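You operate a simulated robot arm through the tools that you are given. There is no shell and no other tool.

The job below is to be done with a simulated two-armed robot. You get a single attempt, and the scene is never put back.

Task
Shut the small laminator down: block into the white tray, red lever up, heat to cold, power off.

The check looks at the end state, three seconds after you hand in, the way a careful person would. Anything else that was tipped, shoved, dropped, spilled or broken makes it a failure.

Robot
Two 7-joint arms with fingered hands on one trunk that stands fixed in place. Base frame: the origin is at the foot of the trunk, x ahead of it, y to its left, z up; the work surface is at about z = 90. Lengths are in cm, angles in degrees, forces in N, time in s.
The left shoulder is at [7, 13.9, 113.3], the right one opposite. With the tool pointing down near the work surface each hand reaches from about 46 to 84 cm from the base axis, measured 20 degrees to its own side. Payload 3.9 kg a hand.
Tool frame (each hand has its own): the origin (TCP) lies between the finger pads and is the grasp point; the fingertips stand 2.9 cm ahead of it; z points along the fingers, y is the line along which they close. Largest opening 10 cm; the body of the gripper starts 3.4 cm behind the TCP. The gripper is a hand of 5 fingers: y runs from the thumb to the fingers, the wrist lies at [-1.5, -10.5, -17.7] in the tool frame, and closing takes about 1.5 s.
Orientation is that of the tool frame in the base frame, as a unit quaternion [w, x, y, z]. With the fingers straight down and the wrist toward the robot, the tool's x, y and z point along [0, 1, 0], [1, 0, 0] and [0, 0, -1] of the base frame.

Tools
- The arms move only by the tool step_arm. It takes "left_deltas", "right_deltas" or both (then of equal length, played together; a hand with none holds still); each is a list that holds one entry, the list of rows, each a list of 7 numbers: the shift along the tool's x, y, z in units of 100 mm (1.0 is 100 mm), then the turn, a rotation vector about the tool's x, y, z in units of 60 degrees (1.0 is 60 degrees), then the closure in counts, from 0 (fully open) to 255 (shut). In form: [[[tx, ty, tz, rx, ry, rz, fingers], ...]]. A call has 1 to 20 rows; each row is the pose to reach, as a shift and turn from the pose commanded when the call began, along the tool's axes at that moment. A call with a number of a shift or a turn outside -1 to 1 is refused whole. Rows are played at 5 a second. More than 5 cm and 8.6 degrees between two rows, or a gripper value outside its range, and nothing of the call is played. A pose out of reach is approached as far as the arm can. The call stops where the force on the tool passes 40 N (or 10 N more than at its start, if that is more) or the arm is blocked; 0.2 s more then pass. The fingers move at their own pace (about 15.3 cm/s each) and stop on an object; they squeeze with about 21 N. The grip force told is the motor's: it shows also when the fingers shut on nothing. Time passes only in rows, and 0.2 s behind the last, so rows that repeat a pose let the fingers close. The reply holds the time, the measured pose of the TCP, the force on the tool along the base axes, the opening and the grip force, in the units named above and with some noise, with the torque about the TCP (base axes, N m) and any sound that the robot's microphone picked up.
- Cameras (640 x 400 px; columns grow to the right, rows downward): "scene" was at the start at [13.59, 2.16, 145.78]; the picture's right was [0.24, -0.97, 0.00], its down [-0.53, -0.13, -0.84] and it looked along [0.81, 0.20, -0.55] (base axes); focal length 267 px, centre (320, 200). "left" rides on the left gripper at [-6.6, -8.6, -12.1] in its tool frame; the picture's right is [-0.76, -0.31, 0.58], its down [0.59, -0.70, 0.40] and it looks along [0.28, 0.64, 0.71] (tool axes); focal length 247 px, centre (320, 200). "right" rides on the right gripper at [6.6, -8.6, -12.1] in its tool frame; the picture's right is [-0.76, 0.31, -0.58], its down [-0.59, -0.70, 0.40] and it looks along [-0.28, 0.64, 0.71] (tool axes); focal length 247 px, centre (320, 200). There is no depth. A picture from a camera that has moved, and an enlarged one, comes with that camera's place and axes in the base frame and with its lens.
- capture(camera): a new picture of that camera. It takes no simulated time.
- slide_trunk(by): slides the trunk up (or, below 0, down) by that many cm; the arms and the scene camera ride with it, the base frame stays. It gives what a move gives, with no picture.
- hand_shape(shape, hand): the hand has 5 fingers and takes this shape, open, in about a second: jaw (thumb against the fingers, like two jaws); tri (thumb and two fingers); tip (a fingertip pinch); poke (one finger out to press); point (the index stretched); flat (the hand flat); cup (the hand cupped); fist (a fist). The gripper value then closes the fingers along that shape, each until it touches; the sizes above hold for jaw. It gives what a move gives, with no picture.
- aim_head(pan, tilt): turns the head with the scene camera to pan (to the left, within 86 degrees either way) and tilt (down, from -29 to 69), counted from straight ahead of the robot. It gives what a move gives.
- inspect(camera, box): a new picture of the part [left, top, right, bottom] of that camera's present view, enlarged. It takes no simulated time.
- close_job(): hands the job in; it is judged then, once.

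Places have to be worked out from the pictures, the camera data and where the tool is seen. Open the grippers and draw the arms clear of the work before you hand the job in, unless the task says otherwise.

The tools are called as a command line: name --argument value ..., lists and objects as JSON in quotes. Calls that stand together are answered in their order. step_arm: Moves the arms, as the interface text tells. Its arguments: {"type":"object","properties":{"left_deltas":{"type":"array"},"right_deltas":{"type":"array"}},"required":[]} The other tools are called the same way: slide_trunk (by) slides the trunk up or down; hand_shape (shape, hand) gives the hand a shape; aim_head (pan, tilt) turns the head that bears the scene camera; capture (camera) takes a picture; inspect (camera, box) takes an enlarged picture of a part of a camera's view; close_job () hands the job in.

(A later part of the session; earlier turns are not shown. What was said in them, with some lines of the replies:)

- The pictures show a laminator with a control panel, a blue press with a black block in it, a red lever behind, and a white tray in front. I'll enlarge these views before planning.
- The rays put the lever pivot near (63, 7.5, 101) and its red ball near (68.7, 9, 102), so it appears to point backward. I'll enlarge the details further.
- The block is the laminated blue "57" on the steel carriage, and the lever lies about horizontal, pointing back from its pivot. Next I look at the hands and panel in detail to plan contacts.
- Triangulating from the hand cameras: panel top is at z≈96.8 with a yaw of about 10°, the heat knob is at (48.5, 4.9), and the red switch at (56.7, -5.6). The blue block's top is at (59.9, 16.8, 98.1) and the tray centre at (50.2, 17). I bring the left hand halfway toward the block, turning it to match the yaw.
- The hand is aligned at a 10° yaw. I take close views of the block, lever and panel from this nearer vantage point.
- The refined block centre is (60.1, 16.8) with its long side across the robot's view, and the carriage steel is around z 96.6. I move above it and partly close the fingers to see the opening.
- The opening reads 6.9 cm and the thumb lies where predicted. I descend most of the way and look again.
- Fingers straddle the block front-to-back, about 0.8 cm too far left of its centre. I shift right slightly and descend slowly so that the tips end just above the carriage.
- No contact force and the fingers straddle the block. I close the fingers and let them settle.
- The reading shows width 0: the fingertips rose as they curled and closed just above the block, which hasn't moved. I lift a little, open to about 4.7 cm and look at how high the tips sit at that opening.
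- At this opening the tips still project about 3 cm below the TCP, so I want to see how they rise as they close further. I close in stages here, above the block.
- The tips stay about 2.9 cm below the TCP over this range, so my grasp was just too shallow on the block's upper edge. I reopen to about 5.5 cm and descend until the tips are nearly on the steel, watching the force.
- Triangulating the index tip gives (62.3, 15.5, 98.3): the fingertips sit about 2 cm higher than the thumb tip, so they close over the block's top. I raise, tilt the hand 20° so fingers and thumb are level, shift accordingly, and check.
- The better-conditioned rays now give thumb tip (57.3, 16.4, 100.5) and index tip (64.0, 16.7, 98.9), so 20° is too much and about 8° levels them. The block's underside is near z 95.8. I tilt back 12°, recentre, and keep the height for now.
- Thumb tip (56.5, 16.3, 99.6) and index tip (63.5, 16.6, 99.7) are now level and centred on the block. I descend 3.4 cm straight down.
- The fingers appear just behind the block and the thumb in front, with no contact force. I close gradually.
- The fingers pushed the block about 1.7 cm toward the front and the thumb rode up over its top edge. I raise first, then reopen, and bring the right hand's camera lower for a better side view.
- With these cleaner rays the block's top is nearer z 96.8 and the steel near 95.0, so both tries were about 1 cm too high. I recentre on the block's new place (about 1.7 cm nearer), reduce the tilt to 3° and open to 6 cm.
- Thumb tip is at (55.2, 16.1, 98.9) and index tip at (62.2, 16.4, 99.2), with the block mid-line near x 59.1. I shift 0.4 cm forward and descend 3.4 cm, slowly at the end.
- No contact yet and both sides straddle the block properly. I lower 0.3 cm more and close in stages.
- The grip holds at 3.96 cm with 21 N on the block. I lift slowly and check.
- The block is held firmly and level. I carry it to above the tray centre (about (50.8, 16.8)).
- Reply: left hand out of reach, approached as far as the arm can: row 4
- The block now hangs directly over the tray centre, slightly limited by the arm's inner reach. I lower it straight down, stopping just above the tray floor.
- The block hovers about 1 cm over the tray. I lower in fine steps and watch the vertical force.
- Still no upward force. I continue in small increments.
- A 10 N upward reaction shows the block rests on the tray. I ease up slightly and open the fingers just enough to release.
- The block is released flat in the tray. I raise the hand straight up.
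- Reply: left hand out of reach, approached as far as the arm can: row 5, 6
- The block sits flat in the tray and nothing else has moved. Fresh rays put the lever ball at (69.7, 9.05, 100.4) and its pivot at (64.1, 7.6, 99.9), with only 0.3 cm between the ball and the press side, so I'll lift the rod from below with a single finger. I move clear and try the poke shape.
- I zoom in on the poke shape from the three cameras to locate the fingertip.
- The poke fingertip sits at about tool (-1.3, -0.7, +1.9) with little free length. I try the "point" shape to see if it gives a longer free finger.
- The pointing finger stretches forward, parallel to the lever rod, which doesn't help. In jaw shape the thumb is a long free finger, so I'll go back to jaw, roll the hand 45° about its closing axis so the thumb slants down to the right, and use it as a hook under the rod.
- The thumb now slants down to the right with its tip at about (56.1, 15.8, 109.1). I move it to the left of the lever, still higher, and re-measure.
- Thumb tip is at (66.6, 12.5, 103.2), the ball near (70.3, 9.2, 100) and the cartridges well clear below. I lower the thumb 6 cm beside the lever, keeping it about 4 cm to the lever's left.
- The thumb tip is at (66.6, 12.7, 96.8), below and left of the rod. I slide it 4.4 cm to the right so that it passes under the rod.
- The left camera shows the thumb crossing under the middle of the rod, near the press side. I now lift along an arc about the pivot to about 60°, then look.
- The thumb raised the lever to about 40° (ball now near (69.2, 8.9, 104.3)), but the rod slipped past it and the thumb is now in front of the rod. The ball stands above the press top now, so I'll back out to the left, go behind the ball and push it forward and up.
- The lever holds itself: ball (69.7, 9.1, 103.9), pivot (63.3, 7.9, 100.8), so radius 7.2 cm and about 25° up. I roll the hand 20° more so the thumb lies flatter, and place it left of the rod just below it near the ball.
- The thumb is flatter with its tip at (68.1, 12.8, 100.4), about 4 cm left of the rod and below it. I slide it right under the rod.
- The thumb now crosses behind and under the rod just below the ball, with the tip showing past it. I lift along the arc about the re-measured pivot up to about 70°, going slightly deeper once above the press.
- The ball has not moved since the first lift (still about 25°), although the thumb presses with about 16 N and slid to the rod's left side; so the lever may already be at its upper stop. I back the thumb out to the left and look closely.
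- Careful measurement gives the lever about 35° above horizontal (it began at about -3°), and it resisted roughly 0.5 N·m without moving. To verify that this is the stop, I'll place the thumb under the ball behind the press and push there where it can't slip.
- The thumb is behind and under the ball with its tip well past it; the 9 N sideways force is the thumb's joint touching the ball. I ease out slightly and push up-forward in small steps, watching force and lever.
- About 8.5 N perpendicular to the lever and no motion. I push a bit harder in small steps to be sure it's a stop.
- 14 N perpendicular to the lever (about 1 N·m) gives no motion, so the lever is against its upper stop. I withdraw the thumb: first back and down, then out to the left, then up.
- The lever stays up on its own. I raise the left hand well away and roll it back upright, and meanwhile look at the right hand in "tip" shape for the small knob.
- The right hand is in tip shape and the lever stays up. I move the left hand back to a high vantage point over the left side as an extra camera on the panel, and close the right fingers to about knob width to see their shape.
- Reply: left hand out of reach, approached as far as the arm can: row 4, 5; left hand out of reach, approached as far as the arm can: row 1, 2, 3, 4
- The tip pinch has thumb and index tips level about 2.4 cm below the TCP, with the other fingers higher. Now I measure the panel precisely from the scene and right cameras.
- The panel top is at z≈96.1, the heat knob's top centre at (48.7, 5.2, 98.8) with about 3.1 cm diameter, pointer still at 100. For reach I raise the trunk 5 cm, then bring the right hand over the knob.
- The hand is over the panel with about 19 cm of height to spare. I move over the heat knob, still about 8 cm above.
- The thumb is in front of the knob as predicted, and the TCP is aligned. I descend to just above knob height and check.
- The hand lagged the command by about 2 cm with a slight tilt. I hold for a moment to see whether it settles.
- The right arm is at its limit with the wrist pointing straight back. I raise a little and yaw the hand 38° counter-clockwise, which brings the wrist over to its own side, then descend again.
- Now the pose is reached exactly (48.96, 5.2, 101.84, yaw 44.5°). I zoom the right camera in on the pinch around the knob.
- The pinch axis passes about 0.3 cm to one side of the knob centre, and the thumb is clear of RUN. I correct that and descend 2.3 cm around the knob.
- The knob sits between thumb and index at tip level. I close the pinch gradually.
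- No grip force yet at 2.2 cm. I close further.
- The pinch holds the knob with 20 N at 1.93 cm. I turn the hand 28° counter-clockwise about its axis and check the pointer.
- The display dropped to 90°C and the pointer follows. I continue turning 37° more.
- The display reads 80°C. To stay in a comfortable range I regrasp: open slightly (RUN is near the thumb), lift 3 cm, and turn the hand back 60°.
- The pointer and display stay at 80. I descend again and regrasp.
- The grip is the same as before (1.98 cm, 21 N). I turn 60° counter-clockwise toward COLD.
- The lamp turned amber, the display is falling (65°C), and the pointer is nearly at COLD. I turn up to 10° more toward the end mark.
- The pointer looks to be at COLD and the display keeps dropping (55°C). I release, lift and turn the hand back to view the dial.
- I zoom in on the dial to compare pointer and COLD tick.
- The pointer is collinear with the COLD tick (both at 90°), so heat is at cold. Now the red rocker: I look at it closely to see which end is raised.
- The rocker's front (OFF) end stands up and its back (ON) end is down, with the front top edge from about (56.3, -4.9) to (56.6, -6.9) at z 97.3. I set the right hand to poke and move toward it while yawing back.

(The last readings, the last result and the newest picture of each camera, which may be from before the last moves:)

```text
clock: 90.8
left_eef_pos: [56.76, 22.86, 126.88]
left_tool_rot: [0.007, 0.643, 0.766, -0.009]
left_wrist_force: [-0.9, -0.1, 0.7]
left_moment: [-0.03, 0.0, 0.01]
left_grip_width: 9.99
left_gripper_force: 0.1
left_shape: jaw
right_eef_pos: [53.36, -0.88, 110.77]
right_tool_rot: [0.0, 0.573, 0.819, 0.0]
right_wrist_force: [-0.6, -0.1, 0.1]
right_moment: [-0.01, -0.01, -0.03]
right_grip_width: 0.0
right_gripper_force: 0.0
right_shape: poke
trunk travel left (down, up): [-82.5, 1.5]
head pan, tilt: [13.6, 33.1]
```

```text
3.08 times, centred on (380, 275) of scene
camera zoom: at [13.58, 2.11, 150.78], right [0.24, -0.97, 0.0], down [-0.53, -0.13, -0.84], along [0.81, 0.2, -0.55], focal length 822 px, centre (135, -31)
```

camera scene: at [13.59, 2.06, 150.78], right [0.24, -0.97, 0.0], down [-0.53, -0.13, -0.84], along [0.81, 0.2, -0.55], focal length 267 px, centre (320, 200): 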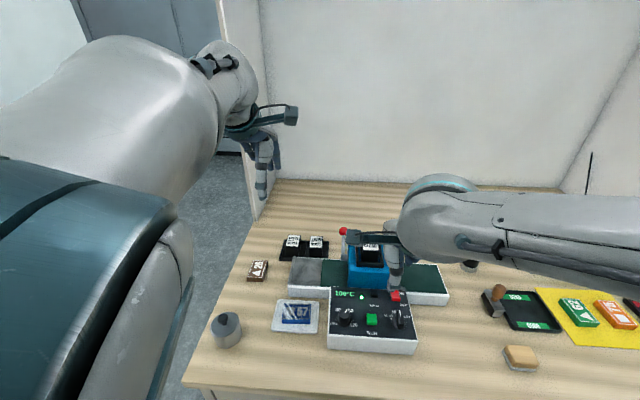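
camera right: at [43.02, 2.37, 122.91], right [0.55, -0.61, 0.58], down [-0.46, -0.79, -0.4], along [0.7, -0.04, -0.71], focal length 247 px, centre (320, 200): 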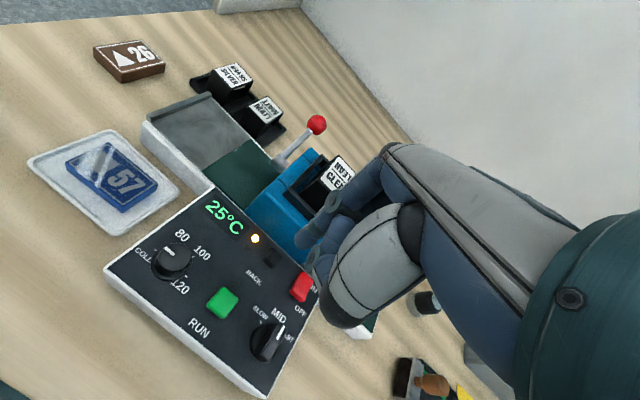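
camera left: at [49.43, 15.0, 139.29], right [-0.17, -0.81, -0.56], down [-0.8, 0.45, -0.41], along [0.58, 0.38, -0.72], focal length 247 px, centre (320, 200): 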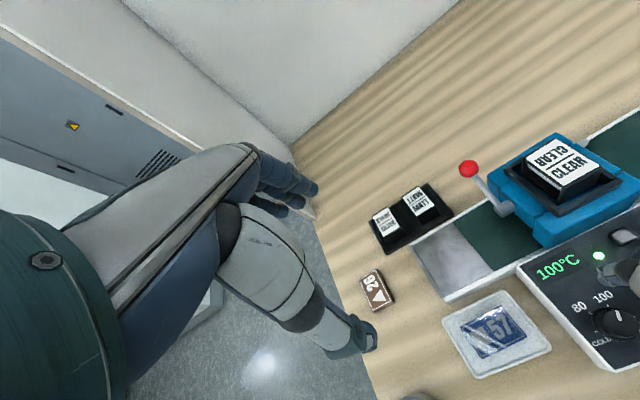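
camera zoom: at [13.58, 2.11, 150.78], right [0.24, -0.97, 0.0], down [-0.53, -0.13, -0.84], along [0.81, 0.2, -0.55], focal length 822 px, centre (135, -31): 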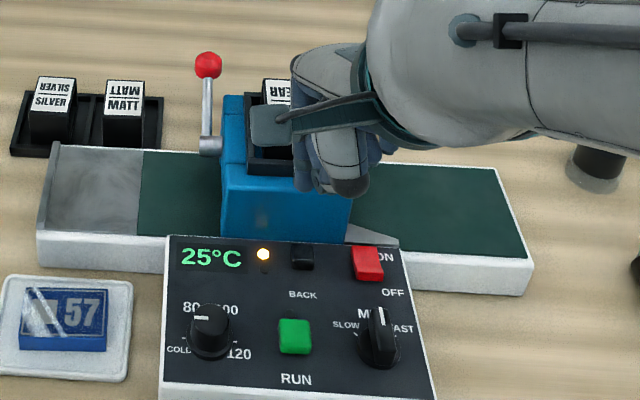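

The display has cooled to 25°C. I zoom in to find the poking fingertip relative to the switch.

inspect --camera "right" --box '[260, 160, 400, 340]'

inspect --camera "scene" --box '[380, 220, 440, 310]'

inspect --camera "left" --box '[540, 100, 640, 260]'

```text
2.22 times, centred on (330, 250) of right
camera zoom: at [43.02, 2.37, 122.91], right [0.55, -0.61, 0.58], down [-0.46, -0.79, -0.4], along [0.7, -0.04, -0.71], focal length 549 px, centre (298, 89)
```

zoom: 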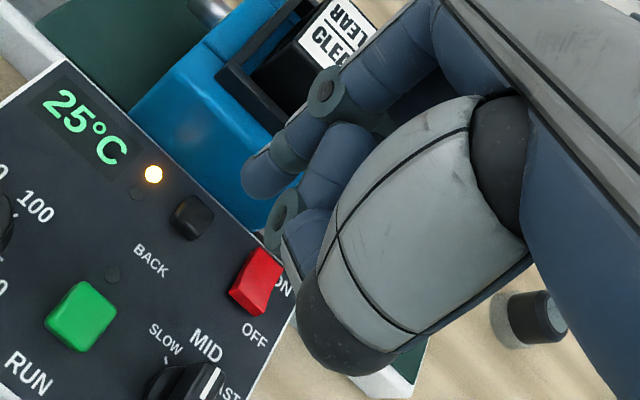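

```text
4.44 times, centred on (410, 265) of scene
camera zoom: at [13.58, 2.11, 150.78], right [0.24, -0.97, 0.0], down [-0.53, -0.13, -0.84], along [0.81, 0.2, -0.55], focal length 1188 px, centre (-80, -89)
```

zoom: 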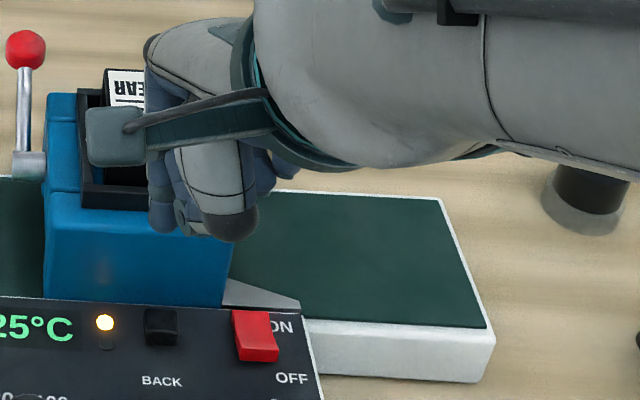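

```text
2.50 times, centred on (590, 180) of left
camera zoom: at [49.44, 15.08, 139.26], right [-0.17, -0.81, -0.56], down [-0.8, 0.45, -0.41], along [0.58, 0.38, -0.72], focal length 617 px, centre (-355, 250)
```

zoom: 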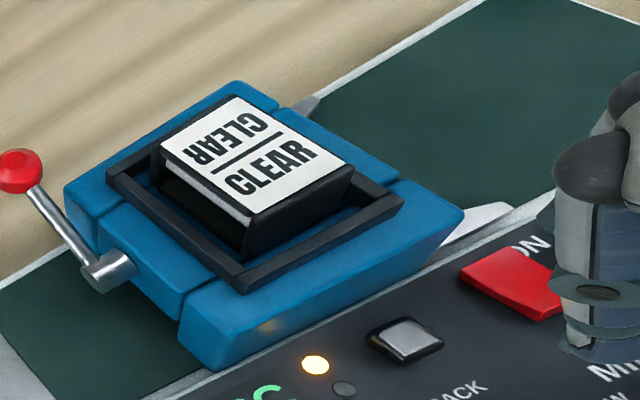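

The fingertip is at about (52.5, 0.2, 108.8), i.e. offset (-0.9, +1.05, -2.0) from the TCP. I move above the rocker's front end (56.8, -5.85) and descend most of the way.

step_arm --right_deltas '[[[-0.24, 0.07, 0, 0, 0, 0, 0], [-0.48, 0.14, 0, 0, 0, 0, 0], [-0.714, 0.208, 0, 0, 0, 0, 0], [-0.714, 0.208, 0.3, 0, 0, 0, 0], [-0.714, 0.208, 0.6, 0, 0, 0, 0], [-0.714, 0.208, 0.8, 0, 0, 0, 0], [-0.714, 0.208, 0.8, 0, 0, 0, 0]]]'

inspect --camera "right" --box '[200, 140, 360, 320]'

inspect --camera "scene" --box '[370, 250, 450, 320]'

inspect --camera "left" --box '[560, 120, 640, 260]'

```text
clock: 92.4
left_eef_pos: [56.84, 22.81, 126.91]
left_tool_rot: [0.007, 0.642, 0.767, -0.009]
left_wrist_force: [0.7, -0.1, 0.5]
left_moment: [-0.01, -0.01, -0.02]
left_grip_width: 9.97
left_gripper_force: 0.0
left_shape: jaw
right_eef_pos: [57.73, -6.74, 102.82]
right_tool_rot: [0.0, 0.571, 0.821, 0.0]
right_wrist_force: [0.6, -0.1, 0.2]
right_moment: [0.02, 0.0, -0.01]
right_grip_width: 0.0
right_gripper_force: 0.0
right_shape: poke
trunk travel left (down, up): [-82.5, 1.5]
head pan, tilt: [13.6, 33.1]
```

```text
2.22 times, centred on (280, 230) of right
camera zoom: at [47.36, -3.62, 114.94], right [0.55, -0.6, 0.58], down [-0.46, -0.8, -0.4], along [0.7, -0.04, -0.71], focal length 549 px, centre (409, 133)
```

zoom: 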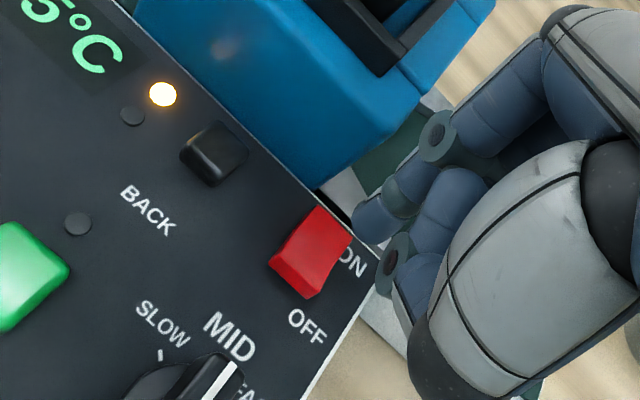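

```text
5.71 times, centred on (410, 285) of scene
camera zoom: at [13.57, 2.18, 150.78], right [0.24, -0.97, 0.0], down [-0.53, -0.13, -0.84], along [0.81, 0.2, -0.55], focal length 1527 px, centre (-194, -286)
```

zoom: 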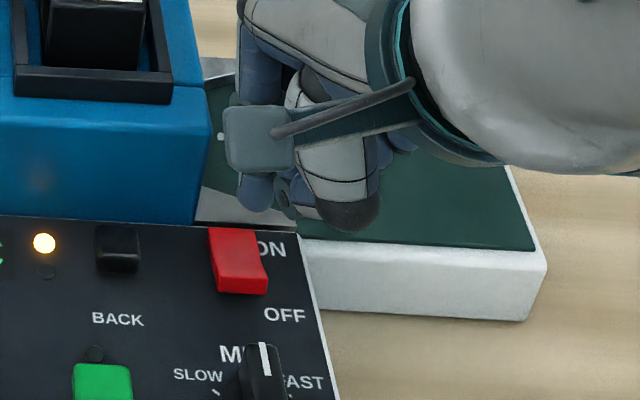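

```text
2.86 times, centred on (600, 190) of left
camera zoom: at [49.43, 15.14, 139.26], right [-0.17, -0.81, -0.56], down [-0.8, 0.45, -0.41], along [0.58, 0.38, -0.72], focal length 706 px, centre (-480, 229)
```

zoom: 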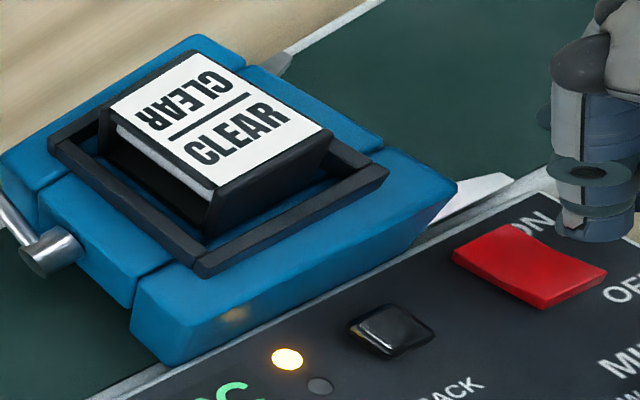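

The fingertip hangs over the rocker's front part. I nudge 0.15 cm back and lower 3 cm, then check again before contact.

step_arm --right_deltas '[[[0, 0.015, 0.1, 0, 0, 0, 0], [0, 0.015, 0.2, 0, 0, 0, 0], [0, 0.015, 0.28, 0, 0, 0, 0], [0, 0.015, 0.28, 0, 0, 0, 0]]]'

inspect --camera "right" --box '[220, 140, 380, 320]'

inspect --camera "scene" --box '[380, 260, 440, 310]'

inspect --camera "left" --box '[580, 140, 640, 240]'

```text
clock: 93.4
left_eef_pos: [56.76, 22.99, 127.05]
left_tool_rot: [0.008, 0.642, 0.766, -0.008]
left_wrist_force: [-0.2, 0.0, 0.2]
left_moment: [0.02, -0.03, 0.01]
left_grip_width: 9.97
left_gripper_force: 0.1
left_shape: jaw
right_eef_pos: [57.95, -6.75, 99.9]
right_tool_rot: [0.0, 0.571, 0.821, 0.0]
right_wrist_force: [0.0, 0.1, -0.6]
right_moment: [-0.01, -0.03, -0.02]
right_grip_width: 0.0
right_gripper_force: 0.1
right_shape: poke
trunk travel left (down, up): [-82.5, 1.5]
head pan, tilt: [13.6, 33.1]
```

```text
2.22 times, centred on (300, 230) of right
camera zoom: at [47.49, -3.49, 112.02], right [0.55, -0.6, 0.58], down [-0.46, -0.8, -0.4], along [0.7, -0.04, -0.71], focal length 549 px, centre (364, 133)
```

zoom: 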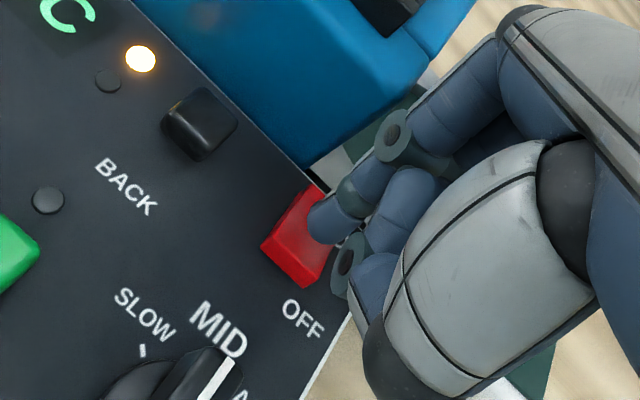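

```text
8.00 times, centred on (410, 285) of scene
camera zoom: at [13.59, 2.16, 150.78], right [0.24, -0.97, 0.0], down [-0.53, -0.13, -0.84], along [0.81, 0.2, -0.55], focal length 2138 px, centre (-400, -480)
```

zoom: 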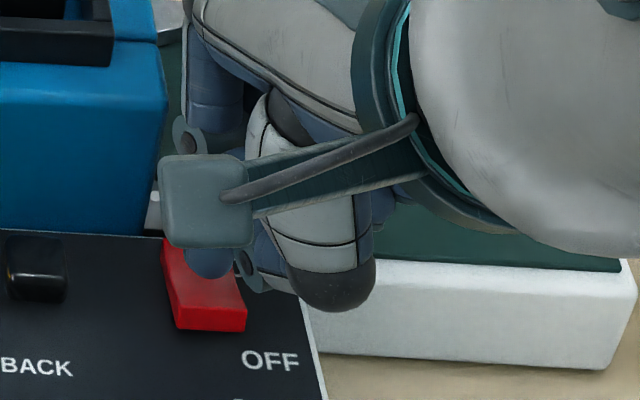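

```text
4.00 times, centred on (610, 190) of left
camera zoom: at [49.45, 15.12, 139.25], right [-0.17, -0.81, -0.56], down [-0.8, 0.45, -0.41], along [0.58, 0.38, -0.72], focal length 988 px, centre (-840, 240)
```

zoom: 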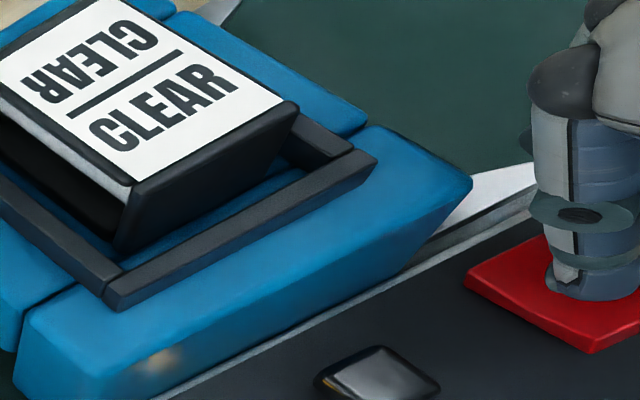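

The fingertip is just above the rocker, slightly in front of its middle. I shift 0.35 cm toward the OFF end and press down in small steps, watching the force and display.

step_arm --right_deltas '[[[0, -0.035, 0, 0, 0, 0, 0], [0, -0.035, 0.03, 0, 0, 0, 0], [0, -0.035, 0.06, 0, 0, 0, 0], [0, -0.035, 0.08, 0, 0, 0, 0]]]'

inspect --camera "left" --box '[560, 140, 640, 280]'

inspect --camera "scene" --box '[340, 250, 440, 320]'

inspect --camera "right" --box '[220, 140, 380, 320]'

```text
clock: 94.4
left_eef_pos: [56.7, 22.93, 127.05]
left_tool_rot: [0.008, 0.642, 0.767, -0.008]
left_wrist_force: [0.1, 0.5, 0.1]
left_moment: [0.01, 0.01, 0.05]
left_grip_width: 9.98
left_gripper_force: 0.1
left_shape: jaw
right_eef_pos: [57.65, -6.65, 99.42]
right_tool_rot: [0.001, 0.572, 0.82, 0.0]
right_wrist_force: [2.2, -1.3, 7.9]
right_moment: [0.03, 0.0, 0.0]
right_grip_width: 0.0
right_gripper_force: 0.1
right_shape: poke
trunk travel left (down, up): [-82.5, 1.5]
head pan, tilt: [13.6, 33.1]
```

```text
2.86 times, centred on (600, 210) of left
camera zoom: at [49.35, 15.09, 139.31], right [-0.17, -0.81, -0.56], down [-0.8, 0.45, -0.41], along [0.58, 0.38, -0.72], focal length 706 px, centre (-480, 171)
```

zoom: 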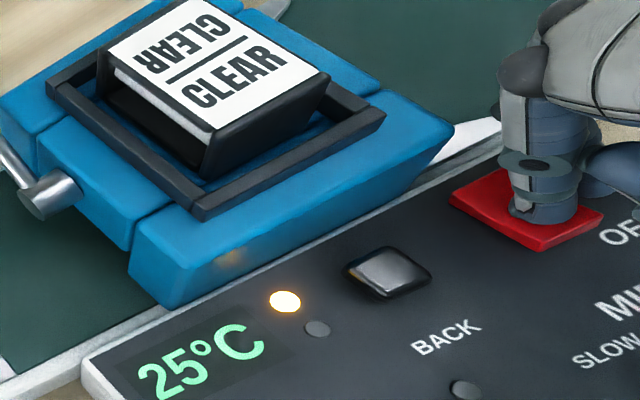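

```text
5.71 times, centred on (390, 285) of scene
camera zoom: at [13.48, 2.13, 150.8], right [0.24, -0.97, 0.0], down [-0.53, -0.13, -0.84], along [0.81, 0.2, -0.55], focal length 1527 px, centre (-80, -286)
```

zoom: 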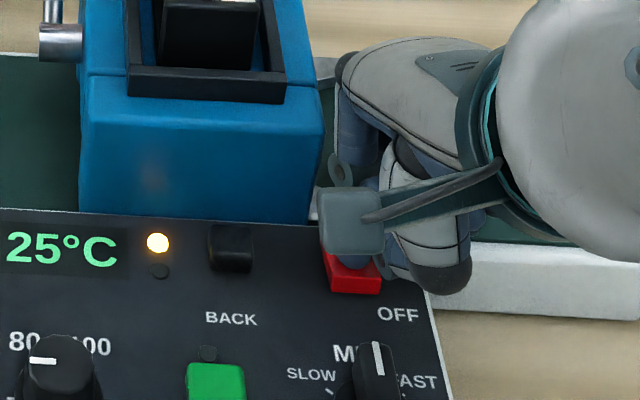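

```text
2.22 times, centred on (300, 230) of right
camera zoom: at [47.18, -3.55, 111.46], right [0.55, -0.61, 0.58], down [-0.45, -0.8, -0.4], along [0.7, -0.04, -0.71], focal length 549 px, centre (364, 133)
```

zoom: 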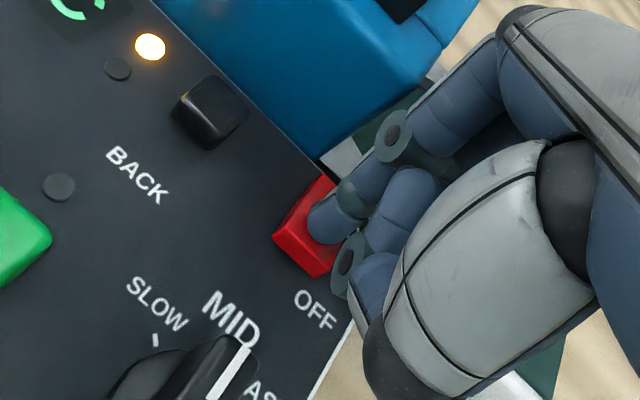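

There is contact (8 N) but the rocker hasn't tipped; I'm probably too close to its pivot. I lift slightly, shift 0.5 cm further to the OFF end and press again.

step_arm --right_deltas '[[[0, 0, -0.05, 0, 0, 0, 0], [0, -0.05, -0.05, 0, 0, 0, 0], [0, -0.05, -0.02, 0, 0, 0, 0], [0, -0.05, 0.01, 0, 0, 0, 0], [0, -0.05, 0.04, 0, 0, 0, 0]]]'

inspect --camera "left" --box '[560, 140, 640, 280]'

inspect --camera "right" --box '[220, 140, 380, 320]'

```text
clock: 95.6
left_eef_pos: [56.46, 22.88, 127.19]
left_tool_rot: [0.008, 0.642, 0.767, -0.008]
left_wrist_force: [0.6, -0.1, -0.2]
left_moment: [0.02, -0.01, -0.01]
left_grip_width: 9.99
left_gripper_force: 0.0
left_shape: jaw
right_eef_pos: [57.01, -6.77, 99.27]
right_tool_rot: [0.002, 0.572, 0.82, 0.005]
right_wrist_force: [-1.9, -1.0, 25.4]
right_moment: [0.19, 0.0, 0.03]
right_grip_width: 0.0
right_gripper_force: 0.2
right_shape: poke
trunk travel left (down, up): [-82.5, 1.5]
head pan, tilt: [13.6, 33.1]
```

```text
2.86 times, centred on (600, 210) of left
camera zoom: at [49.04, 15.14, 139.45], right [-0.17, -0.81, -0.56], down [-0.79, 0.45, -0.41], along [0.58, 0.38, -0.72], focal length 706 px, centre (-480, 171)
```

zoom: 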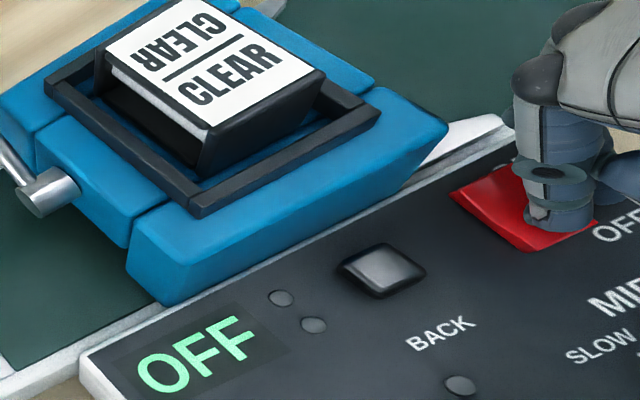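

```text
2.22 times, centred on (300, 230) of right
camera zoom: at [46.6, -3.72, 111.28], right [0.54, -0.61, 0.58], down [-0.45, -0.79, -0.41], along [0.71, -0.04, -0.71], focal length 549 px, centre (364, 133)
```

zoom: 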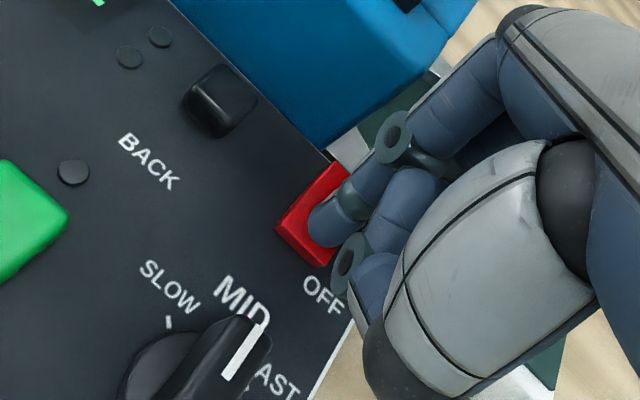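

The display now reads OFF, and the lamp is out. I lift the finger straight up and retract the right arm.

step_arm --right_deltas '[[[0, 0, -0.1, 0, 0, 0, 0], [0, 0, -0.3, 0, 0, 0, 0], [0, 0, -0.6, 0, 0, 0, 0], [0, 0, -0.95, 0, 0, 0, 0], [0, 0, -0.95, 0, 0, 0, 0]]]'

capture --camera "scene"

inspect --camera "scene" --box '[320, 250, 440, 340]'

inspect --camera "left" --box '[480, 140, 640, 280]'

capture --camera "right"

```text
clock: 96.8
left_eef_pos: [56.83, 22.96, 127.01]
left_tool_rot: [0.007, 0.642, 0.767, -0.008]
left_wrist_force: [-0.1, -0.5, 0.5]
left_moment: [0.01, -0.03, 0.01]
left_grip_width: 9.98
left_gripper_force: 0.1
left_shape: jaw
right_eef_pos: [56.98, -6.95, 108.26]
right_tool_rot: [0.001, 0.571, 0.821, 0.0]
right_wrist_force: [-0.7, -1.0, -0.1]
right_moment: [-0.01, 0.02, -0.01]
right_grip_width: 0.01
right_gripper_force: 0.1
right_shape: poke
trunk travel left (down, up): [-82.5, 1.5]
head pan, tilt: [13.6, 33.1]
```

```text
taken
camera scene: at [13.6, 2.17, 150.77], right [0.24, -0.97, 0.0], down [-0.53, -0.13, -0.84], along [0.81, 0.2, -0.55], focal length 267 px, centre (320, 200)
```

scene: 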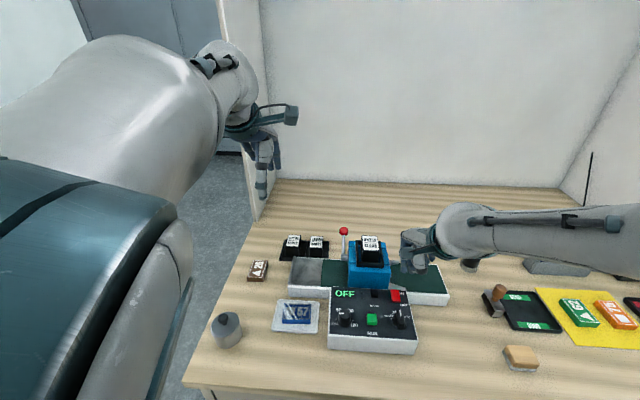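

```text
4.44 times, centred on (380, 295) of scene
camera zoom: at [13.6, 2.17, 150.77], right [0.24, -0.97, 0.0], down [-0.53, -0.13, -0.84], along [0.81, 0.2, -0.55], focal length 1188 px, centre (53, -222)
```

zoom: 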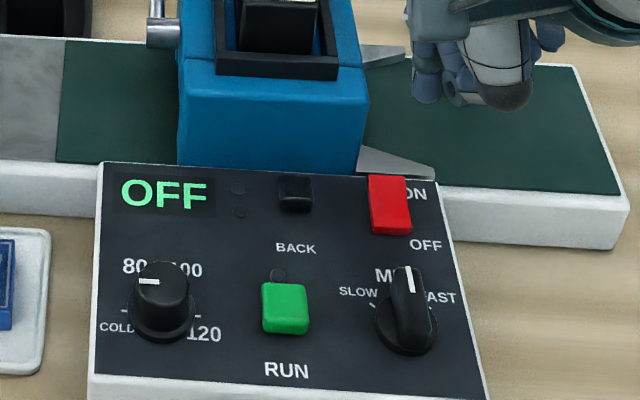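

```text
2.86 times, centred on (560, 210) of left
camera zoom: at [49.46, 15.13, 139.25], right [-0.17, -0.81, -0.56], down [-0.8, 0.45, -0.41], along [0.58, 0.38, -0.72], focal length 706 px, centre (-366, 171)
```

zoom: 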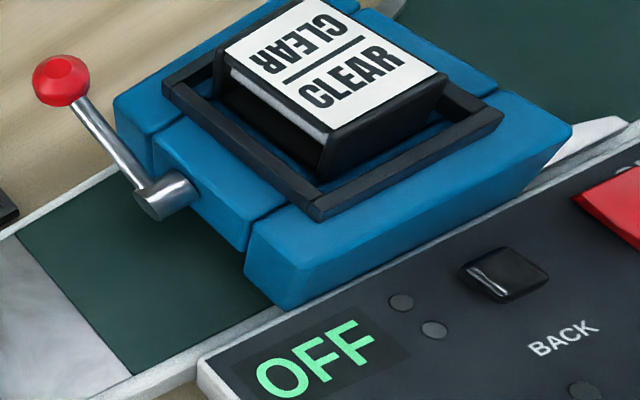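

```text
taken
camera right: at [46.71, -3.84, 120.36], right [0.55, -0.6, 0.58], down [-0.46, -0.8, -0.4], along [0.7, -0.04, -0.71], focal length 247 px, centre (320, 200)
```

right: 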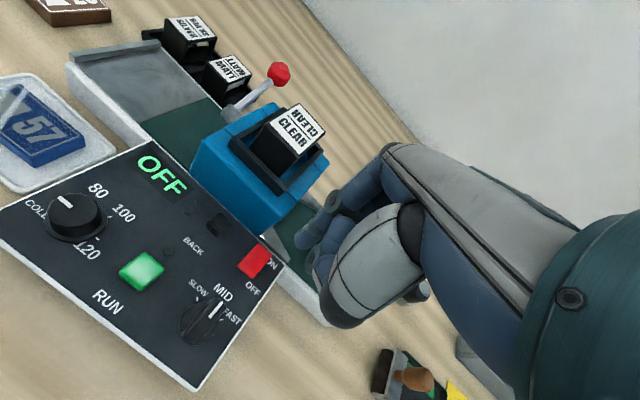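

Display OFF, dial at COLD, lever up, block in tray. I raise the right arm clear, back it off to its side and reopen the hand.

step_arm --right_deltas '[[[0, 0, -0.3, 0, 0, 0, 0], [0, 0, -0.6, 0, 0, 0, 0], [0, 0, -0.9, 0, 0, 0, 0], [-0.15, -0.2, -1.0, 0, 0, 0, 0], [-0.3, -0.45, -1.0, 0, 0, 0, 0], [-0.45, -0.7, -1.0, 0, 0, 0, 0], [-0.6, -0.85, -1.0, 0, 0, 0, 0], [-0.6, -0.85, -1.0, 0, 0, 0, 0]]]'

hand_shape --hand "right" --shape "jaw"

capture --camera "scene"

inspect --camera "scene" --box '[240, 215, 440, 345]'

capture --camera "right"

```text
clock: 98.6
left_eef_pos: [56.79, 22.88, 126.93]
left_tool_rot: [0.007, 0.642, 0.767, -0.01]
left_wrist_force: [-0.5, 0.2, 0.4]
left_moment: [0.01, 0.02, -0.01]
left_grip_width: 9.97
left_gripper_force: 0.1
left_shape: jaw
right_eef_pos: [51.29, -15.42, 118.45]
right_tool_rot: [0.0, 0.571, 0.821, 0.0]
right_wrist_force: [0.2, 0.8, 0.3]
right_moment: [-0.01, 0.01, 0.01]
right_grip_width: 0.03
right_gripper_force: 0.1
right_shape: poke
trunk travel left (down, up): [-82.5, 1.5]
head pan, tilt: [13.6, 33.1]
```

```text
clock: 99.5
left_eef_pos: [56.73, 22.86, 126.9]
left_tool_rot: [0.007, 0.642, 0.767, -0.008]
left_wrist_force: [0.7, -0.2, 0.2]
left_moment: [-0.01, -0.01, -0.01]
left_grip_width: 9.98
left_gripper_force: 0.1
left_shape: jaw
right_eef_pos: [51.24, -15.58, 118.47]
right_tool_rot: [0.0, 0.572, 0.82, -0.001]
right_wrist_force: [0.9, -0.7, 0.2]
right_moment: [0.02, -0.01, -0.01]
right_grip_width: 9.96
right_gripper_force: 0.1
right_shape: jaw
trunk travel left (down, up): [-82.5, 1.5]
head pan, tilt: [13.6, 33.1]
```

```text
taken
camera scene: at [13.58, 2.14, 150.78], right [0.24, -0.97, 0.0], down [-0.53, -0.13, -0.84], along [0.81, 0.2, -0.55], focal length 267 px, centre (320, 200)
```

scene: 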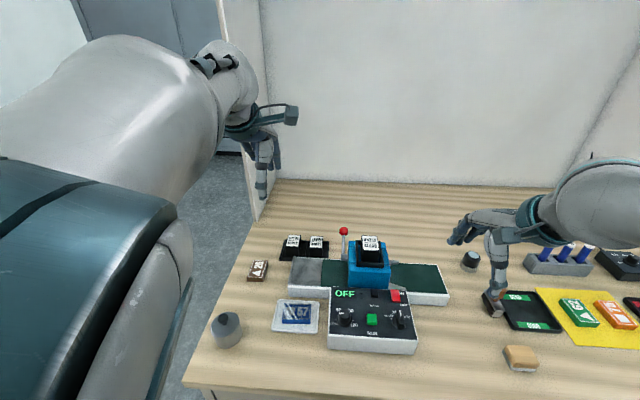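

```text
3.08 times, centred on (340, 280) of scene
camera zoom: at [13.58, 2.14, 150.78], right [0.24, -0.97, 0.0], down [-0.53, -0.13, -0.84], along [0.81, 0.2, -0.55], focal length 822 px, centre (258, -46)
```

zoom: 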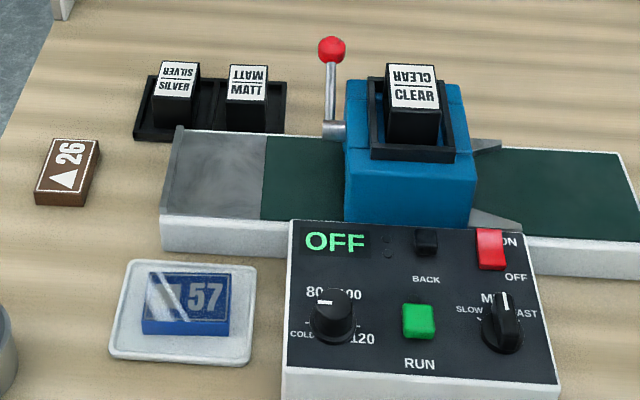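

```text
taken
camera right: at [40.86, -12.39, 130.46], right [0.55, -0.6, 0.58], down [-0.46, -0.8, -0.4], along [0.7, -0.04, -0.71], focal length 247 px, centre (320, 200)
```

right: 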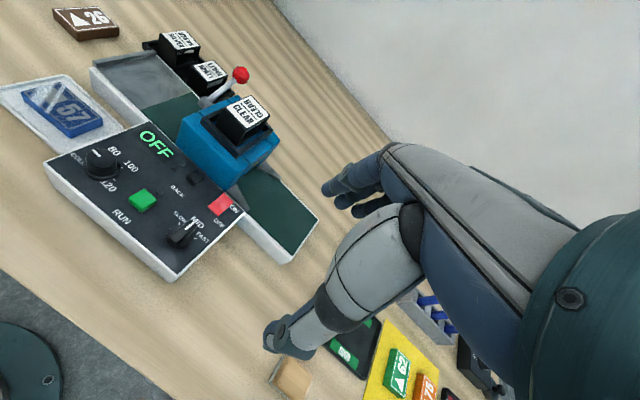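

The final pictures show the block flat in the white tray, the lever up, the dial at COLD and the display OFF. Nothing else has been disturbed, and both hands are open and clear, so I hand the job in.

close_job

```text
The job is handed in.
```

I shut the laminator down and handed the job in. I haven't seen the verdict. The last pictures before handing in showed:

- **Block:** the blue "57" block lies flat in the white tray. It took three tries to grip it, and the second slid it about 1.7 cm on the carriage before I lifted it cleanly.
- **Red lever:** it is raised to about 35° above horizontal and stays there by itself. A push of about 14 N near the ball did not move it further, so I took that as its upper stop. It could still be short of fully up if the lever is just very stiff.
- **Heat:** the knob points at COLD, in line with the tick mark. The display had dropped to 25°C before I switched off.
- **Power:** the switch is pressed to OFF, the display reads OFF and the lamp is out.

Nothing else appeared moved or tipped. Both hands are open and clear of the work. I left the trunk 5 cm higher than it started.
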